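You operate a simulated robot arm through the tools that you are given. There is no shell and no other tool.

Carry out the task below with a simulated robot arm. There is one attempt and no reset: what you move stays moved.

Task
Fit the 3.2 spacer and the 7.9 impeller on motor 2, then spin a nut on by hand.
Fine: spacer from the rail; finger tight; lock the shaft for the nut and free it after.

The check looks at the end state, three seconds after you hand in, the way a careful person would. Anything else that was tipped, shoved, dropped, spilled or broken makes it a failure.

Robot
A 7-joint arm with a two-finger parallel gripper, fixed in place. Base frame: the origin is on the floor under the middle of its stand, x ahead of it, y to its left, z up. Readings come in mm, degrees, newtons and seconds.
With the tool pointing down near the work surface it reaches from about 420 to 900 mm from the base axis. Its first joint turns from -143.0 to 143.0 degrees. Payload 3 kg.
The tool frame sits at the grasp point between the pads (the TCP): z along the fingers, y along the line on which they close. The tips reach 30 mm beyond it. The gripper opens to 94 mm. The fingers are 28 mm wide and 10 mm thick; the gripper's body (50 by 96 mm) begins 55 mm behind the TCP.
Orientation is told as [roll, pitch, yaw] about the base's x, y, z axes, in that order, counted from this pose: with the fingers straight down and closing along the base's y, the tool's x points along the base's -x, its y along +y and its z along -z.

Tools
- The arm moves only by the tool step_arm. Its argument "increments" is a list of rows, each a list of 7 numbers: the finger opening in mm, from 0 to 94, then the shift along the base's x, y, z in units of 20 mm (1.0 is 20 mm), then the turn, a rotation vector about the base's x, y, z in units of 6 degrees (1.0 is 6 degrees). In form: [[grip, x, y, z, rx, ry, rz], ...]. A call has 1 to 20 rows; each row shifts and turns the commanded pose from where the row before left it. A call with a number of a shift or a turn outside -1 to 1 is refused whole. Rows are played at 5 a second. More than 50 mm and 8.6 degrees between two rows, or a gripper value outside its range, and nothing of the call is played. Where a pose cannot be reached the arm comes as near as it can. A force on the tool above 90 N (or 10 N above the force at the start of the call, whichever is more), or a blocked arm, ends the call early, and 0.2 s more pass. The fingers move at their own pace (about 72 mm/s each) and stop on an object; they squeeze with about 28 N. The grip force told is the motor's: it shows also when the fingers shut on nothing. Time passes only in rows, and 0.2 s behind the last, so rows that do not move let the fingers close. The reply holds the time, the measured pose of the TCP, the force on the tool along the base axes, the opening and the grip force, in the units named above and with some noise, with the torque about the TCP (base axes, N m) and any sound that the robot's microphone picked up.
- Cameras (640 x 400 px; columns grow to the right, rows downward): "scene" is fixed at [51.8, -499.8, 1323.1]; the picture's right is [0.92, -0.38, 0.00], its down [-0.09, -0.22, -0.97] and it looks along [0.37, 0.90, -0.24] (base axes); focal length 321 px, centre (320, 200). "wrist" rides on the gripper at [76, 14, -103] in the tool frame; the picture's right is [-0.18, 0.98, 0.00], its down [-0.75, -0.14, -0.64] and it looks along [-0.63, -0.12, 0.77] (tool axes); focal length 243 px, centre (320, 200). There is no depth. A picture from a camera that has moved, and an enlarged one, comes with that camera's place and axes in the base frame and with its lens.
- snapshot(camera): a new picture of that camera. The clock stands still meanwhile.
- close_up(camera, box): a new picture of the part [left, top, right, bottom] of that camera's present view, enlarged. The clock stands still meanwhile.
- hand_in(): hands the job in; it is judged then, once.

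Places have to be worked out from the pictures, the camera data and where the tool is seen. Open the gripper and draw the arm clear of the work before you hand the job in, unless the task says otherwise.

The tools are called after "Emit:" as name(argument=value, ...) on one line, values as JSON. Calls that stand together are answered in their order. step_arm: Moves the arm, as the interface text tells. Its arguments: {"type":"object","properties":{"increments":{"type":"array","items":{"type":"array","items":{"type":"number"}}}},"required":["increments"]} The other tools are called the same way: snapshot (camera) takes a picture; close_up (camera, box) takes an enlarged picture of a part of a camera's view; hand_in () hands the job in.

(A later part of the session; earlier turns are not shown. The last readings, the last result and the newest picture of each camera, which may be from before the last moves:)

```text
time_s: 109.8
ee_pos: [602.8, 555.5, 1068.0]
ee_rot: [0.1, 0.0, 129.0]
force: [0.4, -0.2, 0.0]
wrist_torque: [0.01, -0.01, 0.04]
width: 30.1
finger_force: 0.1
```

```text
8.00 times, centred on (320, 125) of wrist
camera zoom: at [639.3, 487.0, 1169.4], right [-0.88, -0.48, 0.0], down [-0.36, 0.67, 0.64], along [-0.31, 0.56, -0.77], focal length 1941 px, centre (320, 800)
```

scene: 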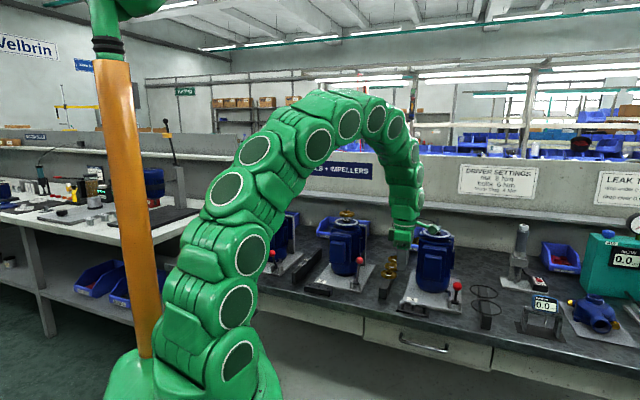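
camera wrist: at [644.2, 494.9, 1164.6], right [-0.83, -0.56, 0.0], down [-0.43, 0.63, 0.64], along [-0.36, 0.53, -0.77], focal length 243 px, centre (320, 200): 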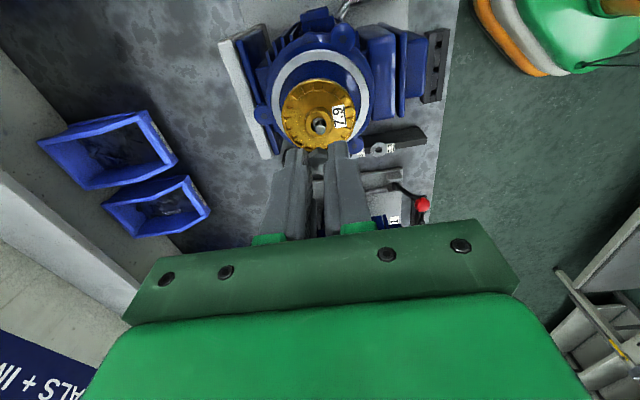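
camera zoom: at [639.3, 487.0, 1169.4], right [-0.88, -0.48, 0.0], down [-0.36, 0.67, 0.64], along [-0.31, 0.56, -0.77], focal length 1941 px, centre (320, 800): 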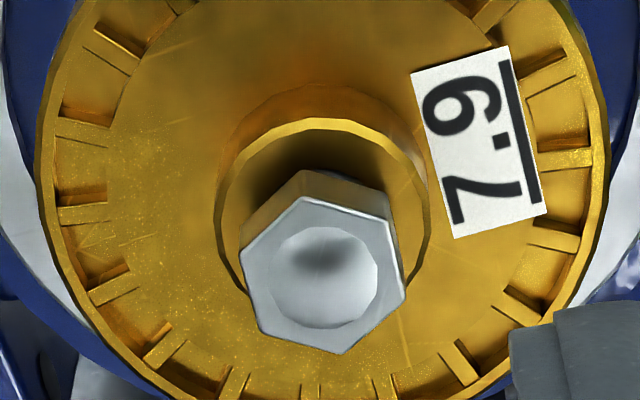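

Nut flats line up with the fingers at this yaw. I correct (−0.9, +2.95) and descend to grip height (tips covering the upper ~4 mm of the nut).

Emit:
step_arm(increments=[[26, -0.046, 0.1475, -0.5, 0, 0, 0], [26, 0, 0, -0.8, 0, 0, 0], [26, 0, 0, -0.8, 0, 0, 0], [26, 0, 0, 0, 0, 0, 0], [26, 0, 0, 0, 0, 0, 0]])

Emit:
close_up(camera="wrist", box=[280, 130, 360, 180])

Emit:
close_up(camera="scene", box=[340, 200, 356, 210])

```text
time_s: 111.0
ee_pos: [603.0, 557.5, 1025.1]
ee_rot: [0.0, 0.0, 129.0]
force: [0.2, 0.6, 0.0]
wrist_torque: [0.02, -0.01, 0.0]
width: 26.1
finger_force: 0.0
```

```text
8.00 times, centred on (320, 155) of wrist
camera zoom: at [638.9, 488.8, 1126.4], right [-0.88, -0.48, 0.0], down [-0.36, 0.67, 0.64], along [-0.31, 0.56, -0.77], focal length 1941 px, centre (320, 560)
```

zoom: 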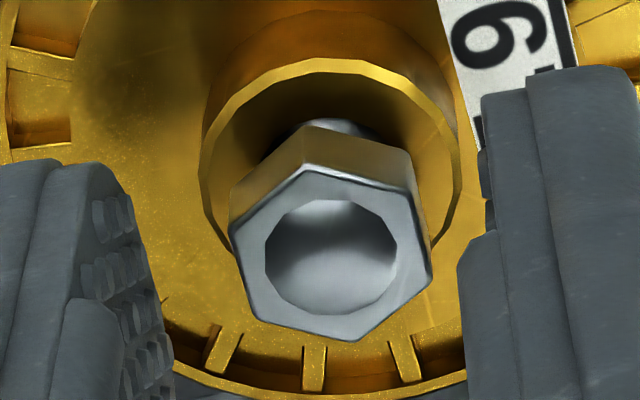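

```text
16.00 times, centred on (348, 205) of scene
camera zoom: at [51.8, -499.8, 1323.1], right [0.92, -0.38, 0.0], down [-0.09, -0.22, -0.97], along [0.37, 0.9, -0.24], focal length 5132 px, centre (-128, 120)
```

zoom: 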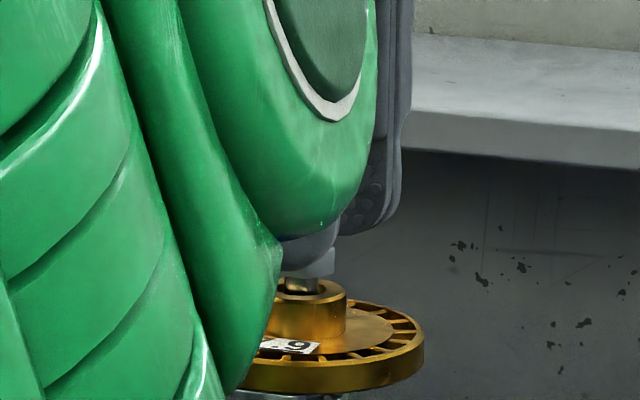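

The arm's elbow has swung into the scene camera's line of sight; I check the whole configuration before continuing.

Emit:
snapshot(camera="scene")

Emit:
snapshot(camera="wrist")

```text
taken
```

scene: 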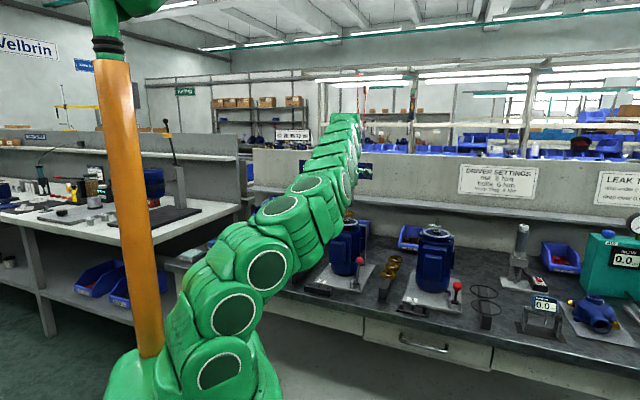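

```text
taken
camera wrist: at [638.9, 488.8, 1126.4], right [-0.88, -0.48, 0.0], down [-0.36, 0.67, 0.64], along [-0.31, 0.56, -0.77], focal length 243 px, centre (320, 200)
```

wrist: 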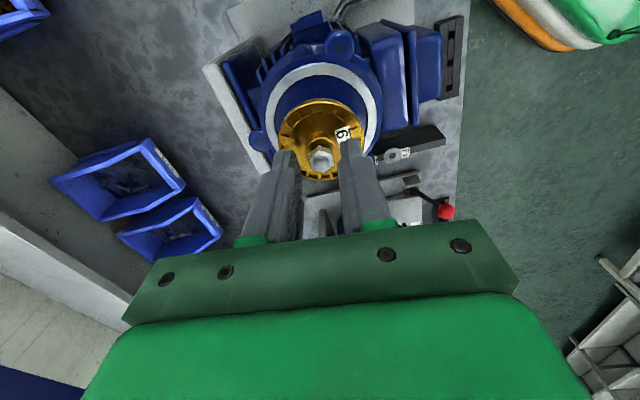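

No collisions; the elbow has only swung sideways (redundant arm), which I'll keep an eye on. The nut is centred; I trim (−0.5, +1.0), lower 4 mm and close.

Emit:
step_arm(increments=[[26, -0.025, 0.05, -0.1, 0, 0, 0], [26, 0, 0, -0.1, 0, 0, 0], [26, 0, 0, 0, 0, 0, 0], [18, 0, 0, 0, 0, 0, 0], [8, 0, 0, 0, 0, 0, 0], [8, 0, 0, 0, 0, 0, 0]])

Emit:
close_up(camera="wrist", box=[280, 130, 360, 180])

```text
time_s: 112.4
ee_pos: [600.8, 559.0, 1022.8]
ee_rot: [-0.1, 0.0, 129.0]
force: [-3.8, -3.8, 0.3]
wrist_torque: [-0.17, 0.21, 0.02]
width: 12.4
finger_force: 27.6
```

```text
8.00 times, centred on (320, 155) of wrist
camera zoom: at [637.5, 490.3, 1123.7], right [-0.88, -0.48, 0.0], down [-0.36, 0.67, 0.64], along [-0.31, 0.56, -0.77], focal length 1941 px, centre (320, 560)
```

zoom: 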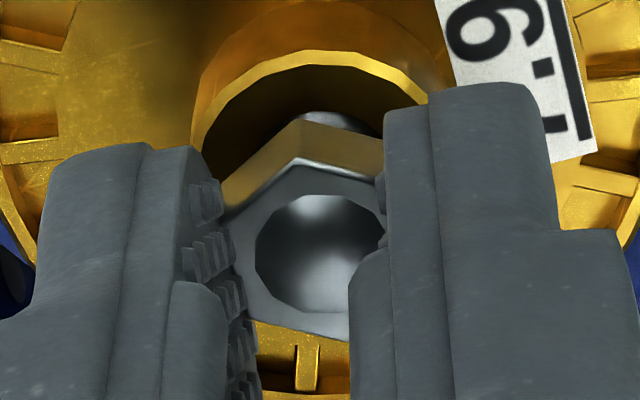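

Good grip. I turn clockwise 120° and monitor torque and nut height.

Emit:
step_arm(increments=[[8, 0, 0, 0, 0, 0, -1], [8, 0, 0, 0, 0, 0, -1], [8, 0, 0, 0, 0, 0, -1], [8, 0, 0, 0, 0, 0, -1], [8, 0, 0, 0, 0, 0, -1], [8, 0, 0, 0, 0, 0, -1], [8, 0, 0, 0, 0, 0, -1], [8, 0, 0, 0, 0, 0, -1], [8, 0, 0, 0, 0, 0, -1], [8, 0, 0, 0, 0, 0, -1], [8, 0, 0, 0, 0, 0, -1], [8, 0, 0, 0, 0, 0, -1], [8, 0, 0, 0, 0, 0, -1], [8, 0, 0, 0, 0, 0, -1], [8, 0, 0, 0, 0, 0, -1], [8, 0, 0, 0, 0, 0, -1], [8, 0, 0, 0, 0, 0, -1], [8, 0, 0, 0, 0, 0, -1], [8, 0, 0, 0, 0, 0, -1], [8, 0, 0, 0, 0, 0, -1]])

Emit:
close_up(camera="wrist", box=[280, 130, 360, 180])

Emit:
snapshot(camera="scene")

```text
time_s: 116.6
ee_pos: [602.3, 559.1, 1022.3]
ee_rot: [-0.1, 0.0, 8.8]
force: [15.9, -14.1, -0.6]
wrist_torque: [-0.44, -0.55, -0.02]
width: 13.9
finger_force: 28.0
```

```text
8.00 times, centred on (320, 155) of wrist
camera zoom: at [524.5, 560.9, 1122.9], right [0.03, 1.0, 0.0], down [0.77, -0.02, 0.64], along [0.64, -0.02, -0.77], focal length 1941 px, centre (320, 560)
```

zoom: 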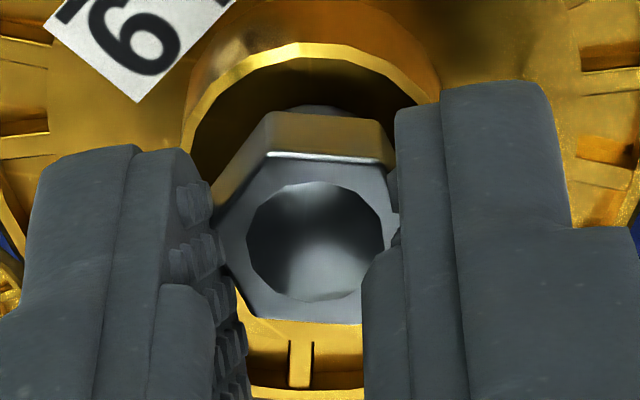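

```text
taken
```

scene: 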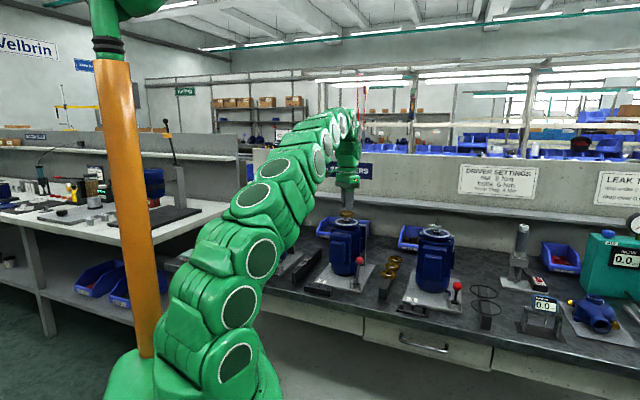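

The nut turned ~107° (slight lag), with side load because the tool axis drifted ~2 mm off the shaft during the sweep. I open, and check the relaxed pose so I can compensate on the next strokes.

Emit:
step_arm(increments=[[26, 0, 0, 0, 0, 0, 0], [26, 0, 0, 0, 0, 0, 0], [26, 0, 0, 0, 0, 0, 0]])

Emit:
close_up(camera="wrist", box=[280, 130, 360, 180])

Emit:
close_up(camera="scene", box=[340, 200, 356, 210])

```text
time_s: 117.4
ee_pos: [600.3, 560.5, 1022.3]
ee_rot: [0.0, -0.1, 9.1]
force: [-0.6, -0.6, -0.8]
wrist_torque: [0.01, -0.01, -0.01]
width: 26.1
finger_force: 0.1
```

```text
8.00 times, centred on (320, 155) of wrist
camera zoom: at [523.1, 561.8, 1122.9], right [0.03, 1.0, 0.0], down [0.77, -0.02, 0.64], along [0.64, -0.02, -0.77], focal length 1941 px, centre (320, 560)
```

zoom: 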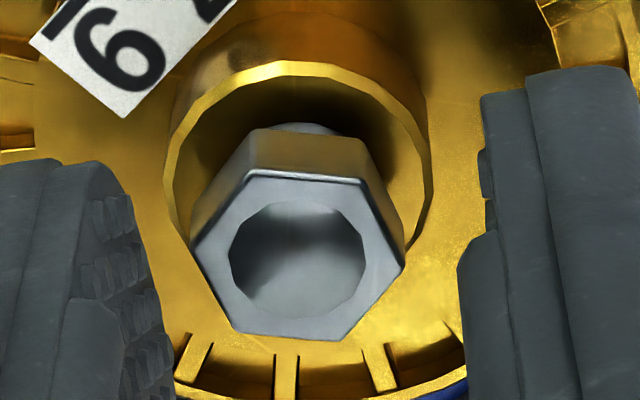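

```text
16.00 times, centred on (348, 205) of scene
camera zoom: at [51.8, -499.8, 1323.1], right [0.92, -0.38, 0.0], down [-0.09, -0.22, -0.97], along [0.37, 0.9, -0.24], focal length 5132 px, centre (-128, 120)
```

zoom: 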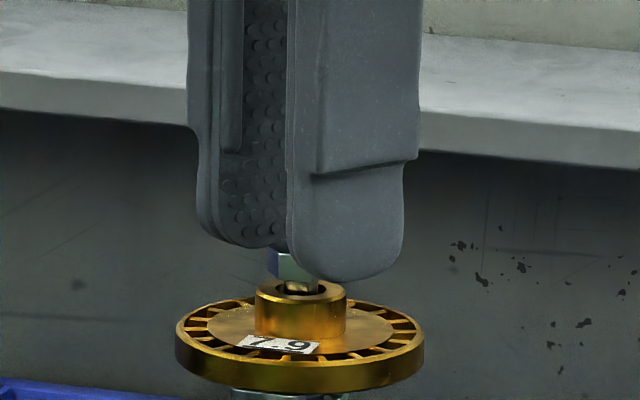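

Relaxed offset is ~2.4 mm in +y at this yaw. I rotate back +120° with compensation and recheck centring.

Emit:
step_arm(increments=[[26, 0, 0, 0, 0, 0, 1], [26, 0, 0, 0, 0, 0, 1], [26, 0, 0, 0, 0, 0, 1], [26, 0, 0, 0, 0, 0, 1], [26, 0, 0, 0, 0, 0, 1], [26, 0, 0, 0, 0, 0, 1], [26, 0, 0, 0, 0, 0, 1], [26, 0, 0, 0, 0, 0, 1], [26, 0, 0, 0, 0, 0, 1], [26, 0, 0, 0, 0, 0, 1], [26, 0, 0, 0, 0, 0, 1], [26, 0, 0, 0, 0, 0, 1], [26, 0, 0, 0, 0, 0, 1], [26, 0, 0, 0, 0, 0, 1], [26, 0, 0, 0, 0, 0, 1], [26, 0, 0, 0, 0, 0, 1], [26, 0, 0, 0, 0, 0, 1], [26, 0, 0, 0, 0, 0, 1], [26, 0, 0, 0, 0, 0, 1], [26, 0, 0, 0, 0, 0, 1]])

Emit:
close_up(camera="wrist", box=[280, 130, 360, 180])

Emit:
snapshot(camera="scene")

```text
time_s: 121.6
ee_pos: [599.8, 559.7, 1021.5]
ee_rot: [0.0, 0.0, 129.2]
force: [1.0, 0.3, 0.5]
wrist_torque: [0.01, 0.0, -0.04]
width: 25.9
finger_force: 0.1
```

```text
8.00 times, centred on (320, 155) of wrist
camera zoom: at [637.9, 490.7, 1123.1], right [-0.88, -0.48, 0.0], down [-0.37, 0.67, 0.64], along [-0.31, 0.56, -0.77], focal length 1941 px, centre (320, 560)
```

zoom: 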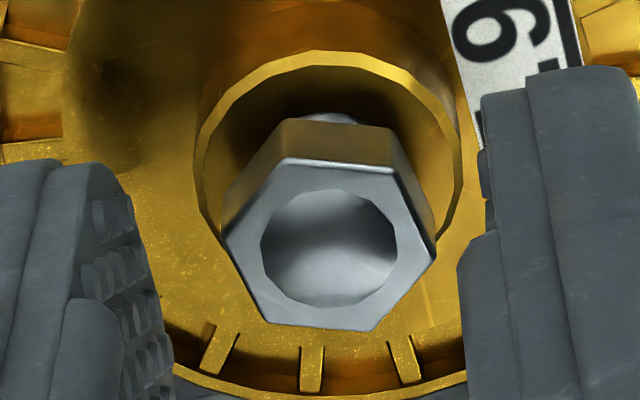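

```text
taken
```

scene: 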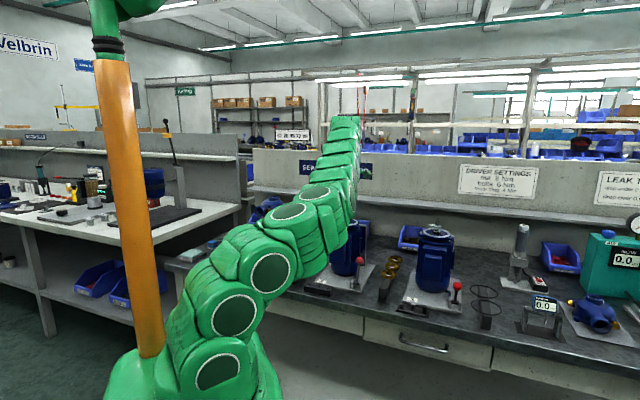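

Centred. The elbow drifts at this high yaw, so after this stroke I'll work in a lower yaw range. I close and sweep clockwise with drift compensation.

Emit:
step_arm(increments=[[16, 0, 0, 0, 0, 0, 0], [8, 0, 0, 0, 0, 0, 0], [8, 0, 0, 0, 0, 0, 0], [8, -0.0015, -0.006, -0.001, 0, 0, -1], [8, -0.0015, -0.006, -0.001, 0, 0, -1], [8, -0.0015, -0.006, -0.001, 0, 0, -1], [8, -0.0015, -0.006, -0.001, 0, 0, -1], [8, -0.0015, -0.006, -0.001, 0, 0, -1], [8, -0.0015, -0.006, -0.001, 0, 0, -1], [8, -0.0015, -0.006, -0.001, 0, 0, -1], [8, -0.0015, -0.006, -0.001, 0, 0, -1], [8, -0.0015, -0.006, -0.001, 0, 0, -1], [8, -0.0015, -0.006, -0.001, 0, 0, -1], [8, -0.0015, -0.006, -0.001, 0, 0, -1], [8, -0.0015, -0.006, -0.001, 0, 0, -1], [8, -0.0015, -0.006, -0.001, 0, 0, -1], [8, -0.0015, -0.006, -0.001, 0, 0, -1], [8, -0.0015, -0.006, -0.001, 0, 0, -1], [8, -0.0015, -0.006, -0.001, 0, 0, -1], [8, -0.0015, -0.006, -0.001, 0, 0, -1]])

Emit:
close_up(camera="wrist", box=[280, 130, 360, 180])

```text
time_s: 125.8
ee_pos: [600.1, 558.9, 1022.8]
ee_rot: [0.0, 0.1, 26.9]
force: [-22.5, -0.6, -1.7]
wrist_torque: [-0.05, 0.69, 0.0]
width: 14.1
finger_force: 27.9
```

```text
8.00 times, centred on (320, 155) of wrist
camera zoom: at [526.1, 536.0, 1123.5], right [-0.28, 0.96, 0.0], down [0.74, 0.22, 0.64], along [0.61, 0.18, -0.77], focal length 1941 px, centre (320, 560)
```

zoom: 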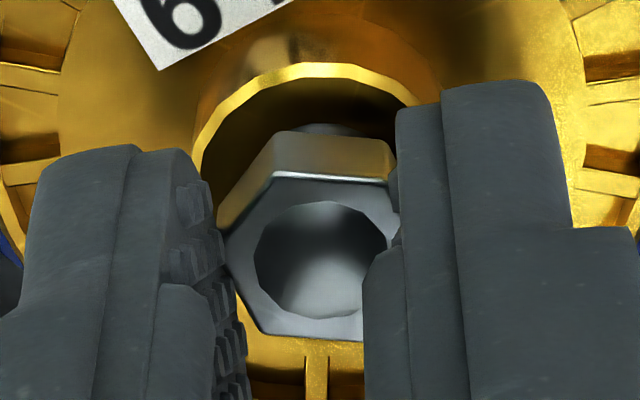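

The nut follows (lagging ~15° in the grip, no slip). I continue the sweep another 72° and look at the arm.

Emit:
step_arm(increments=[[8, 0, -0.003, -0.001, 0, 0, -1], [8, 0, -0.003, -0.001, 0, 0, -1], [8, 0, -0.003, -0.001, 0, 0, -1], [8, 0, -0.003, -0.001, 0, 0, -1], [8, 0, -0.003, -0.001, 0, 0, -1], [8, 0, -0.003, -0.001, 0, 0, -1], [8, 0, 0, -0.001, 0, 0, -1], [8, 0, 0, -0.001, 0, 0, -1], [8, 0, 0, -0.001, 0, 0, -1], [8, 0, 0, -0.001, 0, 0, -1], [8, 0, 0, -0.001, 0, 0, -1], [8, 0, 0, -0.001, 0, 0, -1]])

Emit:
close_up(camera="wrist", box=[280, 130, 360, 180])

Emit:
snapshot(camera="scene")

```text
time_s: 128.4
ee_pos: [602.2, 558.0, 1022.2]
ee_rot: [-0.1, 0.1, -45.2]
force: [-2.1, 18.6, -5.0]
wrist_torque: [0.55, 0.11, 0.01]
width: 13.8
finger_force: 27.8
```

```text
8.00 times, centred on (320, 155) of wrist
camera zoom: at [557.5, 621.2, 1123.5], right [0.83, 0.56, 0.0], down [0.43, -0.63, 0.64], along [0.36, -0.53, -0.77], focal length 1941 px, centre (320, 560)
```

zoom: 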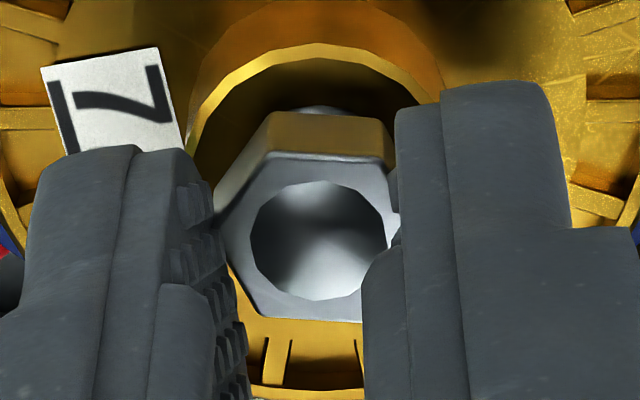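

```text
taken
```

scene: 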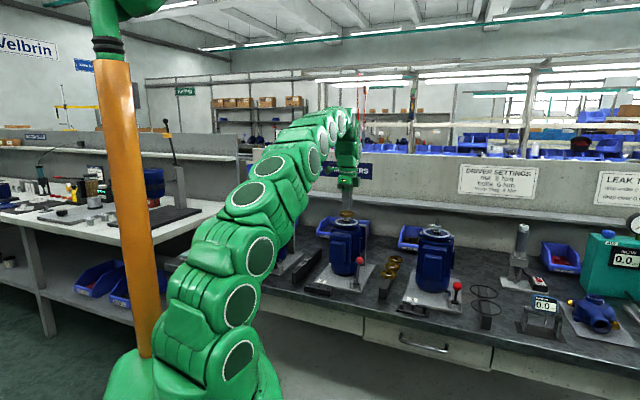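

Elbow posture is good in this lower range. I'll use strokes between about +87° and −45°. Opening and rotating back.

Emit:
step_arm(increments=[[26, 0, 0, 0, 0, 0, 0], [26, 0, 0, 0, 0, 0, 1], [26, 0, 0, 0, 0, 0, 1], [26, 0, 0, 0, 0, 0, 1], [26, 0, 0, 0, 0, 0, 1], [26, 0, 0, 0, 0, 0, 1], [26, 0, 0, 0, 0, 0, 1], [26, 0, 0, 0, 0, 0, 1], [26, 0, 0, 0, 0, 0, 1], [26, 0, 0, 0, 0, 0, 1], [26, 0, 0, 0, 0, 0, 1], [26, 0, 0, 0, 0, 0, 1], [26, 0, 0, 0, 0, 0, 1], [26, 0, 0, 0, 0, 0, 1], [26, 0, 0, 0, 0, 0, 1], [26, 0, 0, 0, 0, 0, 1], [26, 0, 0, 0, 0, 0, 1], [26, 0, 0, 0, 0, 0, 1], [26, 0, 0, 0, 0, 0, 1], [26, 0, 0, 0, 0, 0, 1]])

Emit:
close_up(camera="wrist", box=[280, 130, 360, 180])

Emit:
close_up(camera="scene", box=[340, 200, 356, 210])

```text
time_s: 132.6
ee_pos: [599.5, 558.5, 1021.2]
ee_rot: [-0.1, 0.2, 69.1]
force: [0.9, 1.1, -0.2]
wrist_torque: [0.0, 0.01, -0.03]
width: 25.8
finger_force: 0.0
```

```text
8.00 times, centred on (320, 155) of wrist
camera zoom: at [559.8, 491.7, 1122.9], right [-0.85, 0.52, 0.0], down [0.4, 0.65, 0.64], along [0.33, 0.55, -0.77], focal length 1941 px, centre (320, 560)
```

zoom: 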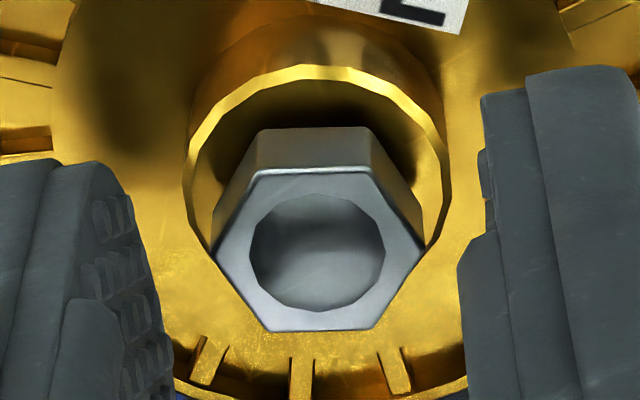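

```text
16.00 times, centred on (348, 205) of scene
camera zoom: at [51.8, -499.8, 1323.1], right [0.92, -0.38, 0.0], down [-0.09, -0.22, -0.97], along [0.37, 0.9, -0.24], focal length 5132 px, centre (-128, 120)
```

zoom: 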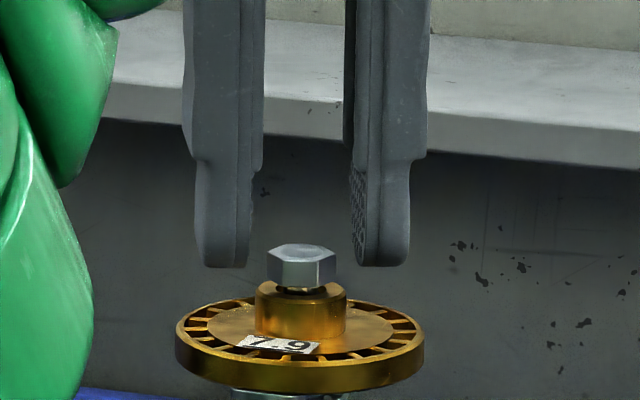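

Excellent: the nut has dropped ~2.7 mm and only ~2 mm of gap to the hub remains. I lower 3 mm for a fuller grip, align with the flats (+18°), close, and turn clockwise again.

Emit:
step_arm(increments=[[26, 0.04, -0.025, -0.05, 0, 0, 1], [26, 0, 0, -0.05, 0, 0, 1], [26, 0, 0, -0.05, 0, 0, 1], [26, 0, 0, 0, 0, 0, 0], [18, 0, 0, 0, 0, 0, 0], [8, 0, 0, 0, 0, 0, 0], [8, 0, 0, 0, 0, 0, 0], [8, 0, 0, -0.002, 0, 0, -1], [8, 0, 0, -0.002, 0, 0, -1], [8, 0, 0, -0.002, 0, 0, -1], [8, 0, 0, -0.002, 0, 0, -1], [8, 0, 0, -0.002, 0, 0, -1], [8, 0, 0, -0.002, 0, 0, -1], [8, 0, 0, -0.002, 0, 0, -1], [8, 0, 0, -0.002, 0, 0, -1], [8, 0, 0, -0.002, 0, 0, -1], [8, 0, 0, -0.002, 0, 0, -1]])

Emit:
close_up(camera="wrist", box=[280, 130, 360, 180])

Emit:
close_up(camera="scene", box=[340, 200, 356, 210])

```text
time_s: 136.2
ee_pos: [600.0, 559.1, 1018.6]
ee_rot: [0.1, 0.0, 27.1]
force: [-16.5, 20.0, 1.4]
wrist_torque: [0.52, 0.45, 0.03]
width: 13.9
finger_force: 27.1
```

```text
8.00 times, centred on (320, 155) of wrist
camera zoom: at [526.3, 535.6, 1119.8], right [-0.28, 0.96, 0.0], down [0.74, 0.22, 0.64], along [0.62, 0.18, -0.77], focal length 1941 px, centre (320, 560)
```

zoom: 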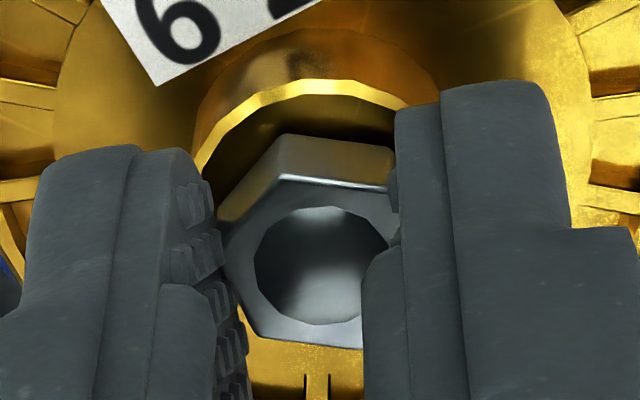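

```text
16.00 times, centred on (348, 205) of scene
camera zoom: at [51.8, -499.8, 1323.1], right [0.92, -0.38, 0.0], down [-0.09, -0.22, -0.97], along [0.37, 0.9, -0.24], focal length 5132 px, centre (-128, 120)
```

zoom: 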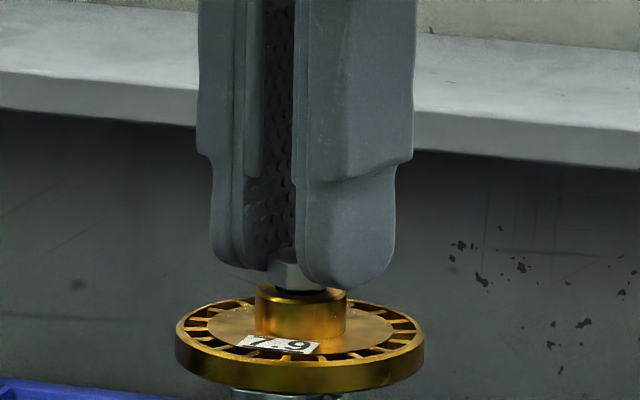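

Turning fine. There is ~26 N of side load, so I shift the command by (−1.2, +1.4) mm to relieve it and continue clockwise another 72°.

Emit:
step_arm(increments=[[8, -0.03, 0.035, 0, 0, 0, 0], [8, -0.03, 0.035, 0, 0, 0, 0], [8, 0, 0, -0.002, 0, 0, -1], [8, 0, 0, -0.002, 0, 0, -1], [8, 0, 0, -0.002, 0, 0, -1], [8, 0, 0, -0.002, 0, 0, -1], [8, 0, 0, -0.002, 0, 0, -1], [8, 0, 0, -0.002, 0, 0, -1], [8, 0, 0, -0.002, 0, 0, -1], [8, 0, 0, -0.002, 0, 0, -1], [8, 0, 0, -0.002, 0, 0, -1], [8, 0, 0, -0.002, 0, 0, -1], [8, 0, 0, -0.002, 0, 0, -1], [8, 0, 0, -0.002, 0, 0, -1]])

Emit:
close_up(camera="wrist", box=[280, 130, 360, 180])

Emit:
close_up(camera="scene", box=[340, 200, 356, 210])

```text
time_s: 139.2
ee_pos: [600.9, 559.6, 1020.8]
ee_rot: [0.0, 0.1, -45.1]
force: [-1.0, -5.3, -8.9]
wrist_torque: [-0.12, 0.03, 0.01]
width: 13.9
finger_force: 28.0
```

```text
8.00 times, centred on (320, 155) of wrist
camera zoom: at [556.9, 622.2, 1121.0], right [0.83, 0.56, 0.0], down [0.43, -0.63, 0.64], along [0.36, -0.53, -0.77], focal length 1941 px, centre (320, 560)
```

zoom: 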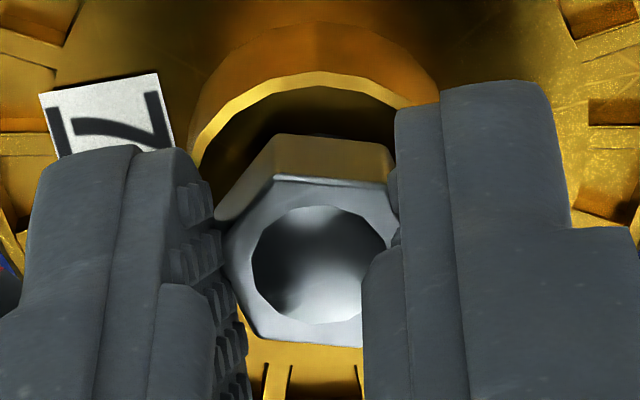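

```text
16.00 times, centred on (348, 205) of scene
camera zoom: at [51.8, -499.8, 1323.1], right [0.92, -0.38, 0.0], down [-0.09, -0.22, -0.97], along [0.37, 0.9, -0.24], focal length 5132 px, centre (-128, 120)
```

zoom: 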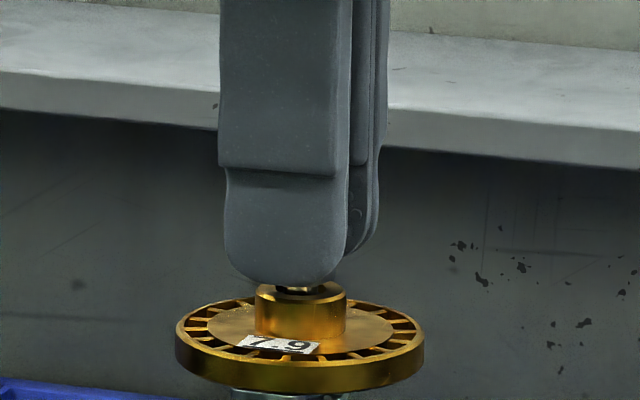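

The nut is pulling the tool down slightly (−9 N z), so it's advancing. I open and rotate back for the next stroke.

Emit:
step_arm(increments=[[26, 0, 0, 0, 0, 0, 0], [26, 0, 0, 0, 0, 0, 1], [26, 0, 0, 0, 0, 0, 1], [26, 0, 0, 0, 0, 0, 1], [26, 0, 0, 0, 0, 0, 1], [26, 0, 0, 0, 0, 0, 1], [26, 0, 0, 0, 0, 0, 1], [26, 0, 0, 0, 0, 0, 1], [26, 0, 0, 0, 0, 0, 1], [26, 0, 0, 0, 0, 0, 1], [26, 0, 0, 0, 0, 0, 1], [26, 0, 0, 0, 0, 0, 1], [26, 0, 0, 0, 0, 0, 1], [26, 0, 0, 0, 0, 0, 1], [26, 0, 0, 0, 0, 0, 1], [26, 0, 0, 0, 0, 0, 1], [26, 0, 0, 0, 0, 0, 1], [26, 0, 0, 0, 0, 0, 1], [26, 0, 0, 0, 0, 0, 1], [26, 0, 0, 0, 0, 0, 1]])

Emit:
close_up(camera="wrist", box=[280, 130, 360, 180])

Emit:
close_up(camera="scene", box=[340, 200, 356, 210])

Emit:
snapshot(camera="scene")

```text
time_s: 143.4
ee_pos: [599.5, 559.6, 1018.9]
ee_rot: [0.0, 0.0, 69.1]
force: [0.4, -0.3, 0.3]
wrist_torque: [-0.02, -0.02, 0.01]
width: 25.9
finger_force: 0.0
```

```text
8.00 times, centred on (320, 155) of wrist
camera zoom: at [559.0, 492.4, 1120.9], right [-0.85, 0.52, 0.0], down [0.4, 0.65, 0.64], along [0.33, 0.55, -0.77], focal length 1941 px, centre (320, 560)
```

zoom: 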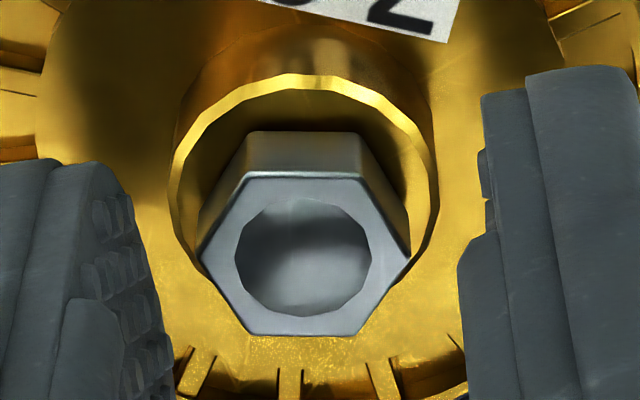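

```text
16.00 times, centred on (348, 205) of scene
camera zoom: at [51.8, -499.8, 1323.1], right [0.92, -0.38, 0.0], down [-0.09, -0.22, -0.97], along [0.37, 0.9, -0.24], focal length 5132 px, centre (-128, 120)
```

zoom: 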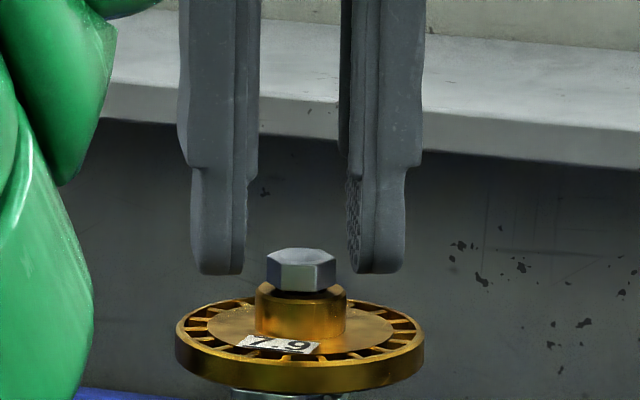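

```text
taken
```

scene: 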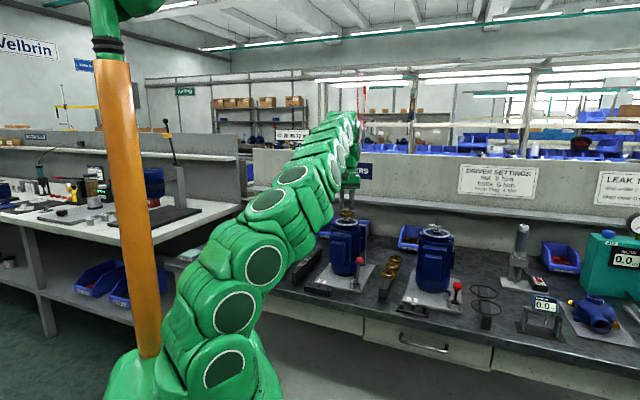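

The nut dropped another ~1 mm; about 1.2 mm of gap left. I recentre (+1.7, −1.05), lower 2.5 mm, align +12°, grip and turn clockwise.

Emit:
step_arm(increments=[[26, 0.085, -0.0525, -0.06, 0, 0, 1], [26, 0, 0, -0.06, 0, 0, 1], [26, 0, 0, 0, 0, 0, 0], [18, 0, 0, 0, 0, 0, 0], [8, 0, 0, 0, 0, 0, 0], [8, 0, 0, 0, 0, 0, 0], [8, 0, 0, -0.002, 0, 0, -1], [8, 0, 0, -0.002, 0, 0, -1], [8, 0, 0, -0.002, 0, 0, -1], [8, 0, 0, -0.002, 0, 0, -1], [8, 0, 0, -0.002, 0, 0, -1], [8, 0, 0, -0.002, 0, 0, -1], [8, 0, 0, -0.002, 0, 0, -1], [8, 0, 0, -0.002, 0, 0, -1], [8, 0, 0, -0.002, 0, 0, -1], [8, 0, 0, -0.002, 0, 0, -1]])

Emit:
close_up(camera="wrist", box=[280, 130, 360, 180])

Emit:
close_up(camera="scene", box=[340, 200, 356, 210])

```text
time_s: 146.8
ee_pos: [601.7, 558.3, 1017.1]
ee_rot: [0.1, 0.1, 20.9]
force: [-24.1, 19.3, -0.8]
wrist_torque: [0.53, 0.69, -0.02]
width: 13.2
finger_force: 28.2
```

```text
8.00 times, centred on (320, 155) of wrist
camera zoom: at [525.3, 543.6, 1118.5], right [-0.18, 0.98, 0.0], down [0.75, 0.14, 0.64], along [0.63, 0.12, -0.77], focal length 1941 px, centre (320, 560)
```

zoom: 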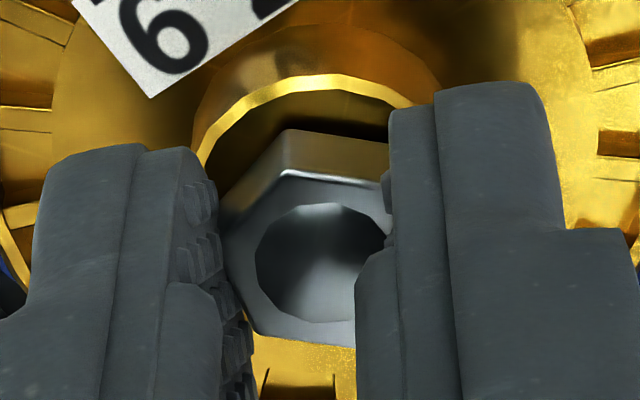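

```text
16.00 times, centred on (348, 205) of scene
camera zoom: at [51.8, -499.8, 1323.1], right [0.92, -0.38, 0.0], down [-0.09, -0.22, -0.97], along [0.37, 0.9, -0.24], focal length 5132 px, centre (-128, 120)
```

zoom: 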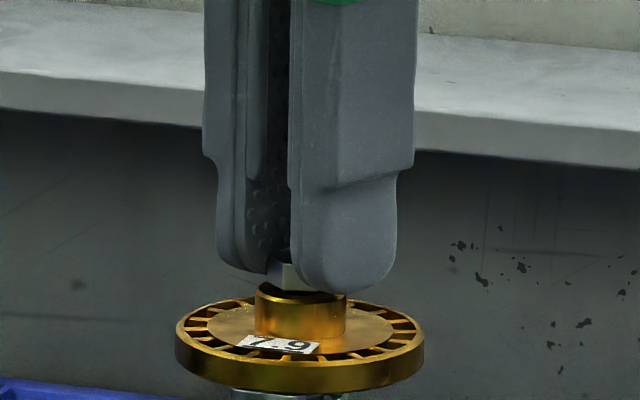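

I relieve the side load (−1.5, +1.4 mm) and continue clockwise 66°.

Emit:
step_arm(increments=[[8, -0.04, 0.035, 0, 0, 0, 0], [8, -0.035, 0.035, 0, 0, 0, 0], [8, 0, 0, -0.002, 0, 0, -1], [8, 0, 0, -0.002, 0, 0, -1], [8, 0, 0, -0.002, 0, 0, -1], [8, 0, 0, -0.002, 0, 0, -1], [8, 0, 0, -0.002, 0, 0, -1], [8, 0, 0, -0.002, 0, 0, -1], [8, 0, 0, -0.002, 0, 0, -1], [8, 0, 0, -0.002, 0, 0, -1], [8, 0, 0, -0.002, 0, 0, -1], [8, 0, 0, -0.002, 0, 0, -1], [8, 0, 0, -0.002, 0, 0, -1]])

Emit:
close_up(camera="wrist", box=[280, 130, 360, 180])

```text
time_s: 149.6
ee_pos: [602.2, 558.8, 1017.0]
ee_rot: [0.0, -0.1, -45.1]
force: [14.5, 0.2, 0.0]
wrist_torque: [0.05, -0.29, -0.03]
width: 14.0
finger_force: 28.2
```

```text
8.00 times, centred on (320, 155) of wrist
camera zoom: at [557.3, 621.6, 1118.0], right [0.83, 0.56, 0.0], down [0.43, -0.63, 0.64], along [0.36, -0.53, -0.77], focal length 1941 px, centre (320, 560)
```

zoom: 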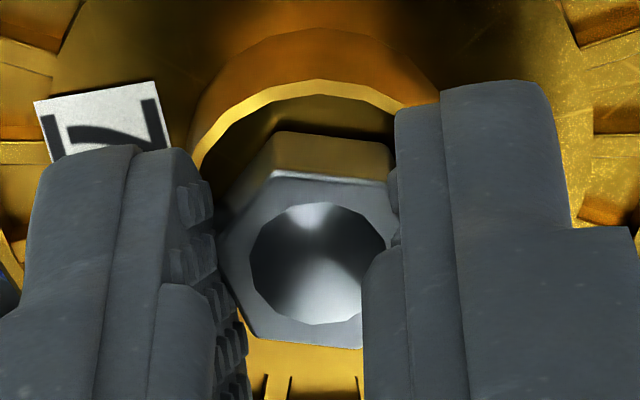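

Next cycle: open, rotate back, and check nut height again.

Emit:
step_arm(increments=[[26, 0, 0, 0, 0, 0, 0], [26, 0, 0, 0, 0, 0, 1], [26, 0, 0, 0, 0, 0, 1], [26, 0, 0, 0, 0, 0, 1], [26, 0, 0, 0, 0, 0, 1], [26, 0, 0, 0, 0, 0, 1], [26, 0, 0, 0, 0, 0, 1], [26, 0, 0, 0, 0, 0, 1], [26, 0, 0, 0, 0, 0, 1], [26, 0, 0, 0, 0, 0, 1], [26, 0, 0, 0, 0, 0, 1], [26, 0, 0, 0, 0, 0, 1], [26, 0, 0, 0, 0, 0, 1], [26, 0, 0, 0, 0, 0, 1], [26, 0, 0, 0, 0, 0, 1], [26, 0, 0, 0, 0, 0, 1], [26, 0, 0, 0, 0, 0, 1], [26, 0, 0, 0, 0, 0, 1], [26, 0, 0, 0, 0, 0, 1], [26, 0, 0, 0, 0, 0, 1]])

Emit:
close_up(camera="wrist", box=[280, 130, 360, 180])

Emit:
close_up(camera="scene", box=[340, 200, 356, 210])

```text
time_s: 153.8
ee_pos: [599.5, 559.6, 1016.4]
ee_rot: [0.0, 0.0, 69.1]
force: [0.4, 0.0, -0.1]
wrist_torque: [-0.01, -0.07, -0.02]
width: 26.0
finger_force: 0.1
```

```text
8.00 times, centred on (320, 155) of wrist
camera zoom: at [559.8, 492.6, 1117.7], right [-0.85, 0.52, 0.0], down [0.4, 0.65, 0.64], along [0.33, 0.55, -0.77], focal length 1941 px, centre (320, 560)
```

zoom: 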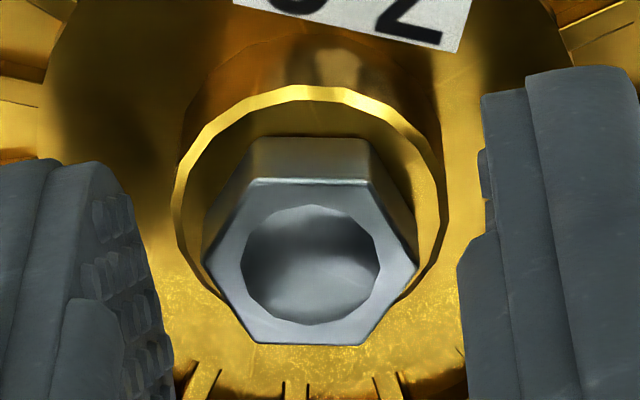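

```text
16.00 times, centred on (348, 205) of scene
camera zoom: at [51.8, -499.8, 1323.1], right [0.92, -0.38, 0.0], down [-0.09, -0.22, -0.97], along [0.37, 0.9, -0.24], focal length 5132 px, centre (-128, 120)
```

zoom: 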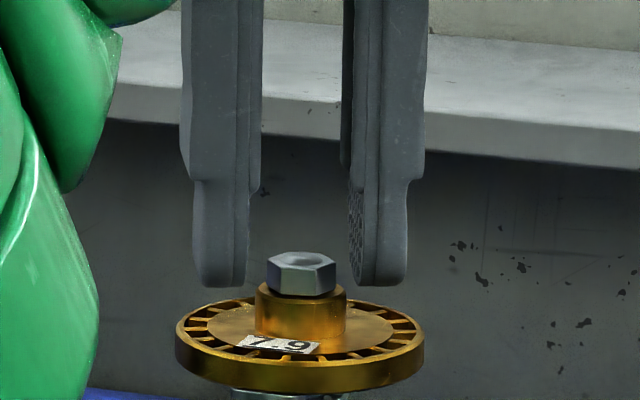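

The nut is now just touching the hub (gap closed). I do another stroke for tightening: recentre (+1.0, −1.1), lower 1 mm, align, grip and turn, watching torque.

Emit:
step_arm(increments=[[26, 0.05, -0.055, -0.05, 0, 0, 1], [26, 0, 0, 0, 0, 0, 1], [26, 0, 0, 0, 0, 0, 1], [26, 0, 0, 0, 0, 0, 0], [18, 0, 0, 0, 0, 0, 0], [8, 0, 0, 0, 0, 0, 0], [8, 0, 0, 0, 0, 0, 0], [8, -0.007, 0.007, -0.002, 0, 0, -1], [8, -0.007, 0.007, -0.002, 0, 0, -1], [8, -0.007, 0.007, -0.002, 0, 0, -1], [8, -0.007, 0.007, -0.002, 0, 0, -1], [8, -0.007, 0.007, -0.002, 0, 0, -1], [8, -0.007, 0.007, -0.002, 0, 0, -1], [8, -0.007, 0.007, -0.002, 0, 0, -1], [8, -0.007, 0.007, -0.002, 0, 0, -1], [8, -0.007, 0.007, -0.002, 0, 0, -1], [8, -0.007, 0.007, -0.002, 0, 0, -1]])

Emit:
close_up(camera="wrist", box=[280, 130, 360, 180])

Emit:
close_up(camera="scene", box=[340, 200, 356, 210])

```text
time_s: 157.4
ee_pos: [600.7, 558.5, 1017.7]
ee_rot: [0.0, 0.1, 26.9]
force: [-8.9, 6.6, -0.4]
wrist_torque: [0.12, 0.2, 0.1]
width: 13.9
finger_force: 28.2
```

```text
8.00 times, centred on (320, 155) of wrist
camera zoom: at [526.7, 536.3, 1117.3], right [-0.28, 0.96, 0.0], down [0.74, 0.22, 0.64], along [0.62, 0.18, -0.77], focal length 1941 px, centre (320, 560)
```

zoom: 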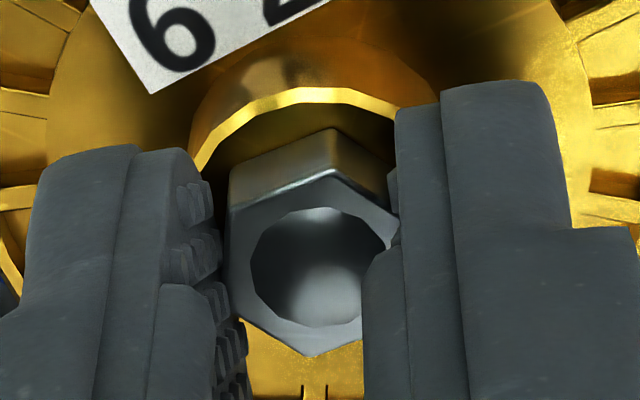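

```text
16.00 times, centred on (348, 205) of scene
camera zoom: at [51.8, -499.8, 1323.1], right [0.92, -0.38, 0.0], down [-0.09, -0.22, -0.97], along [0.37, 0.9, -0.24], focal length 5132 px, centre (-128, 120)
```

zoom: 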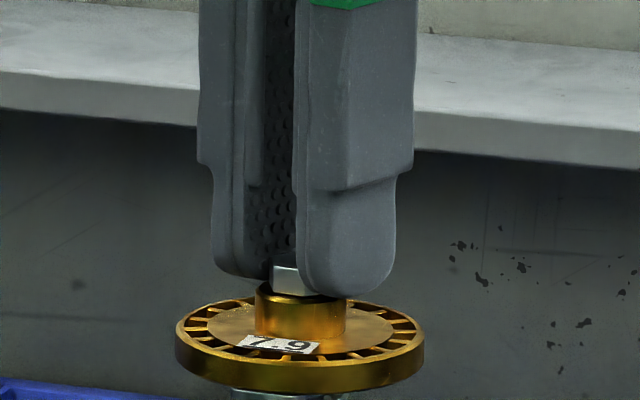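

Now there is resistance: torque ≈0.10 N·m and the nut started to slip in the pads (~40°). I reopen, realign to its flats at yaw ≈67°, and see how it sits.

Emit:
step_arm(increments=[[26, 0, 0, 0, 0, 0, 0], [26, 0, 0, 0, 0, 0, 0], [26, 0.01, -0.01, 0, 0, 0, 1], [26, 0.01, -0.01, 0, 0, 0, 1], [26, 0.01, -0.01, 0, 0, 0, 1], [26, 0.01, -0.01, 0, 0, 0, 1], [26, 0.01, -0.01, 0, 0, 0, 1], [26, 0.01, -0.01, 0, 0, 0, 1], [26, 0.01, -0.01, 0, 0, 0, 0.67], [26, 0, 0, 0, 0, 0, 0]])

Emit:
close_up(camera="wrist", box=[280, 130, 360, 180])

Emit:
close_up(camera="scene", box=[340, 200, 356, 210])

```text
time_s: 159.6
ee_pos: [603.3, 556.3, 1016.3]
ee_rot: [0.0, 0.0, 67.0]
force: [0.3, 0.2, 0.6]
wrist_torque: [0.0, 0.03, 0.02]
width: 26.0
finger_force: 0.0
```

```text
8.00 times, centred on (320, 155) of wrist
camera zoom: at [560.1, 491.2, 1117.2], right [-0.83, 0.55, 0.0], down [0.42, 0.64, 0.64], along [0.35, 0.54, -0.77], focal length 1941 px, centre (320, 560)
```

zoom: 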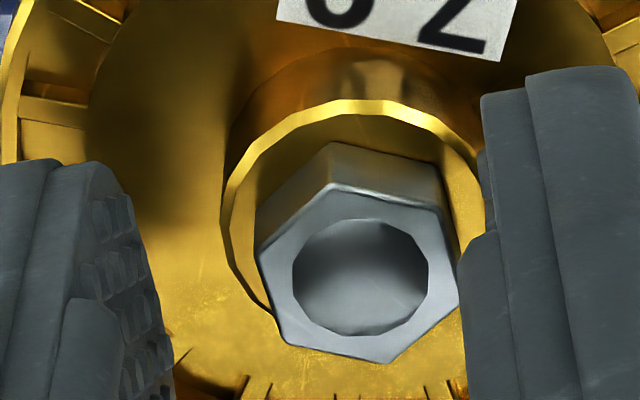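

```text
16.00 times, centred on (348, 205) of scene
camera zoom: at [51.8, -499.8, 1323.1], right [0.92, -0.38, 0.0], down [-0.09, -0.22, -0.97], along [0.37, 0.9, -0.24], focal length 5132 px, centre (-128, 120)
```

zoom: 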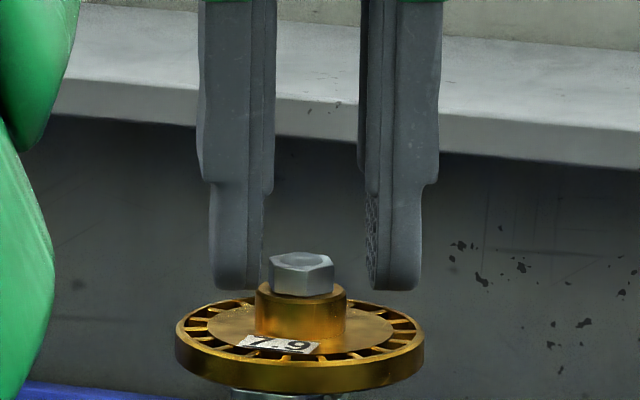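

Nut is seated on the hub with no gap. I recentre (−1.5, +1.7), grip flat-on-flat, and turn 24° more to feel the tightness.

Emit:
step_arm(increments=[[26, -0.075, 0.085, 0, 0, 0, 0], [26, 0, 0, 0, 0, 0, 0], [18, 0, 0, 0, 0, 0, 0], [8, 0, 0, 0, 0, 0, 0], [8, 0, 0, 0, 0, 0, 0], [8, 0, 0, 0, 0, 0, -1], [8, 0, 0, 0, 0, 0, -1], [8, 0, 0, 0, 0, 0, -1], [8, 0, 0, 0, 0, 0, -1]])

Emit:
close_up(camera="wrist", box=[280, 130, 360, 180])

```text
time_s: 161.6
ee_pos: [602.0, 560.0, 1016.2]
ee_rot: [0.0, 0.0, 43.0]
force: [-7.7, 6.4, 5.8]
wrist_torque: [0.15, 0.15, 0.15]
width: 12.8
finger_force: 28.3
```

```text
8.00 times, centred on (320, 155) of wrist
camera zoom: at [535.4, 516.8, 1117.0], right [-0.53, 0.84, 0.0], down [0.65, 0.41, 0.64], along [0.54, 0.34, -0.77], focal length 1941 px, centre (320, 560)
```

zoom: 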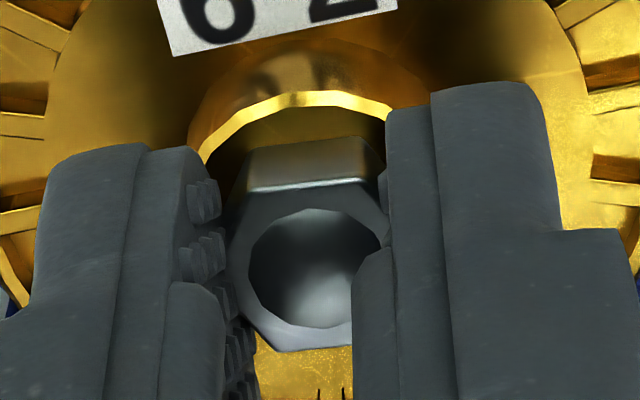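

The nut did not turn during those 24° — it resists with ~0.15 N·m, the pads just yielding on the hex. I push two more rows to feel the peak, confirming it's finger tight.

Emit:
step_arm(increments=[[8, 0, 0, 0, 0, 0, -0.5], [8, 0, 0, 0, 0, 0, -0.5]])

Emit:
close_up(camera="wrist", box=[280, 130, 360, 180])

```text
time_s: 162.2
ee_pos: [601.4, 558.6, 1016.2]
ee_rot: [-0.1, 0.1, 37.1]
force: [-12.4, 7.4, 1.7]
wrist_torque: [0.2, 0.31, 0.04]
width: 12.4
finger_force: 27.9
```

```text
8.00 times, centred on (320, 155) of wrist
camera zoom: at [531.4, 523.7, 1116.9], right [-0.44, 0.9, 0.0], down [0.69, 0.34, 0.64], along [0.57, 0.28, -0.77], focal length 1941 px, centre (320, 560)
```

zoom: 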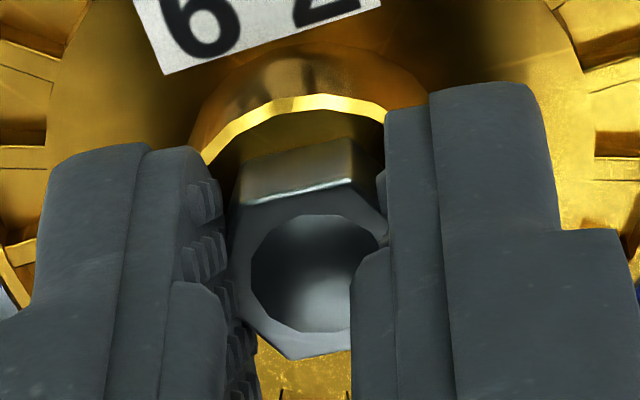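

I open to re-measure the nut's true orientation and seating before one last firm, well-aligned pull.

Emit:
step_arm(increments=[[26, 0, 0, 0, 0, 0, 0], [26, 0, 0, 0, 0, 0, 1], [26, 0, 0, 0, 0, 0, 1], [26, 0, 0, 0, 0, 0, 1], [26, 0, 0, 0, 0, 0, 1], [26, 0, 0, 0, 0, 0, 1], [26, 0, 0, 0, 0, 0, 0]])

Emit:
close_up(camera="wrist", box=[280, 130, 360, 180])

Emit:
close_up(camera="scene", box=[340, 200, 356, 210])

```text
time_s: 163.8
ee_pos: [600.7, 558.4, 1016.3]
ee_rot: [0.0, 0.0, 67.0]
force: [0.9, -0.1, -0.1]
wrist_torque: [0.0, -0.03, 0.01]
width: 26.1
finger_force: 0.1
```

```text
8.00 times, centred on (320, 155) of wrist
camera zoom: at [557.8, 493.3, 1117.1], right [-0.83, 0.55, 0.0], down [0.42, 0.64, 0.64], along [0.35, 0.54, -0.77], focal length 1941 px, centre (320, 560)
```

zoom: 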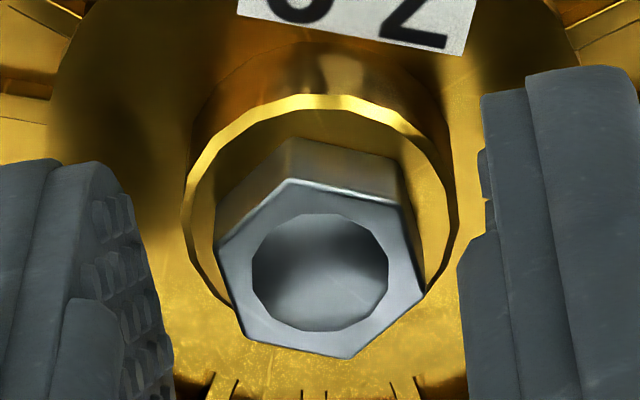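

```text
16.00 times, centred on (348, 205) of scene
camera zoom: at [51.8, -499.8, 1323.1], right [0.92, -0.38, 0.0], down [-0.09, -0.22, -0.97], along [0.37, 0.9, -0.24], focal length 5132 px, centre (-128, 120)
```

zoom: 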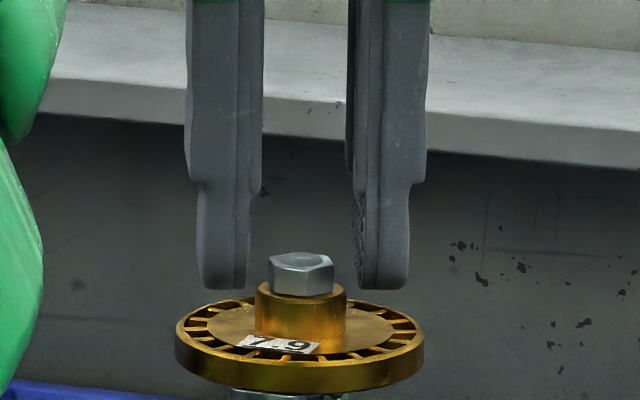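

Nut orientation unchanged, so it's holding against the earlier slip torque. One firm pull: recentre (+0.7, −0.45), 1.2 mm lower for full flat contact, close, turn 18°.

Emit:
step_arm(increments=[[26, 0.035, -0.0225, -0.06, 0, 0, 0], [26, 0, 0, 0, 0, 0, 0], [18, 0, 0, 0, 0, 0, 0], [8, 0, 0, 0, 0, 0, 0], [8, 0, 0, 0, 0, 0, 0], [8, 0, 0, 0, 0, 0, -1], [8, 0, 0, 0, 0, 0, -1]])

Emit:
close_up(camera="wrist", box=[280, 130, 360, 180])

```text
time_s: 165.4
ee_pos: [600.2, 559.0, 1014.3]
ee_rot: [0.1, 0.0, 55.0]
force: [-15.0, 2.5, -0.1]
wrist_torque: [0.0, 0.51, 0.33]
width: 20.5
finger_force: 28.1
```

```text
8.00 times, centred on (320, 155) of wrist
camera zoom: at [545.8, 504.1, 1115.3], right [-0.7, 0.71, 0.0], down [0.55, 0.54, 0.64], along [0.46, 0.45, -0.77], focal length 1941 px, centre (320, 560)
```

zoom: 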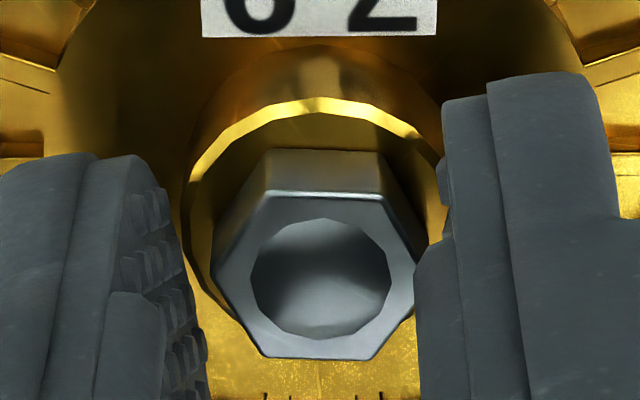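

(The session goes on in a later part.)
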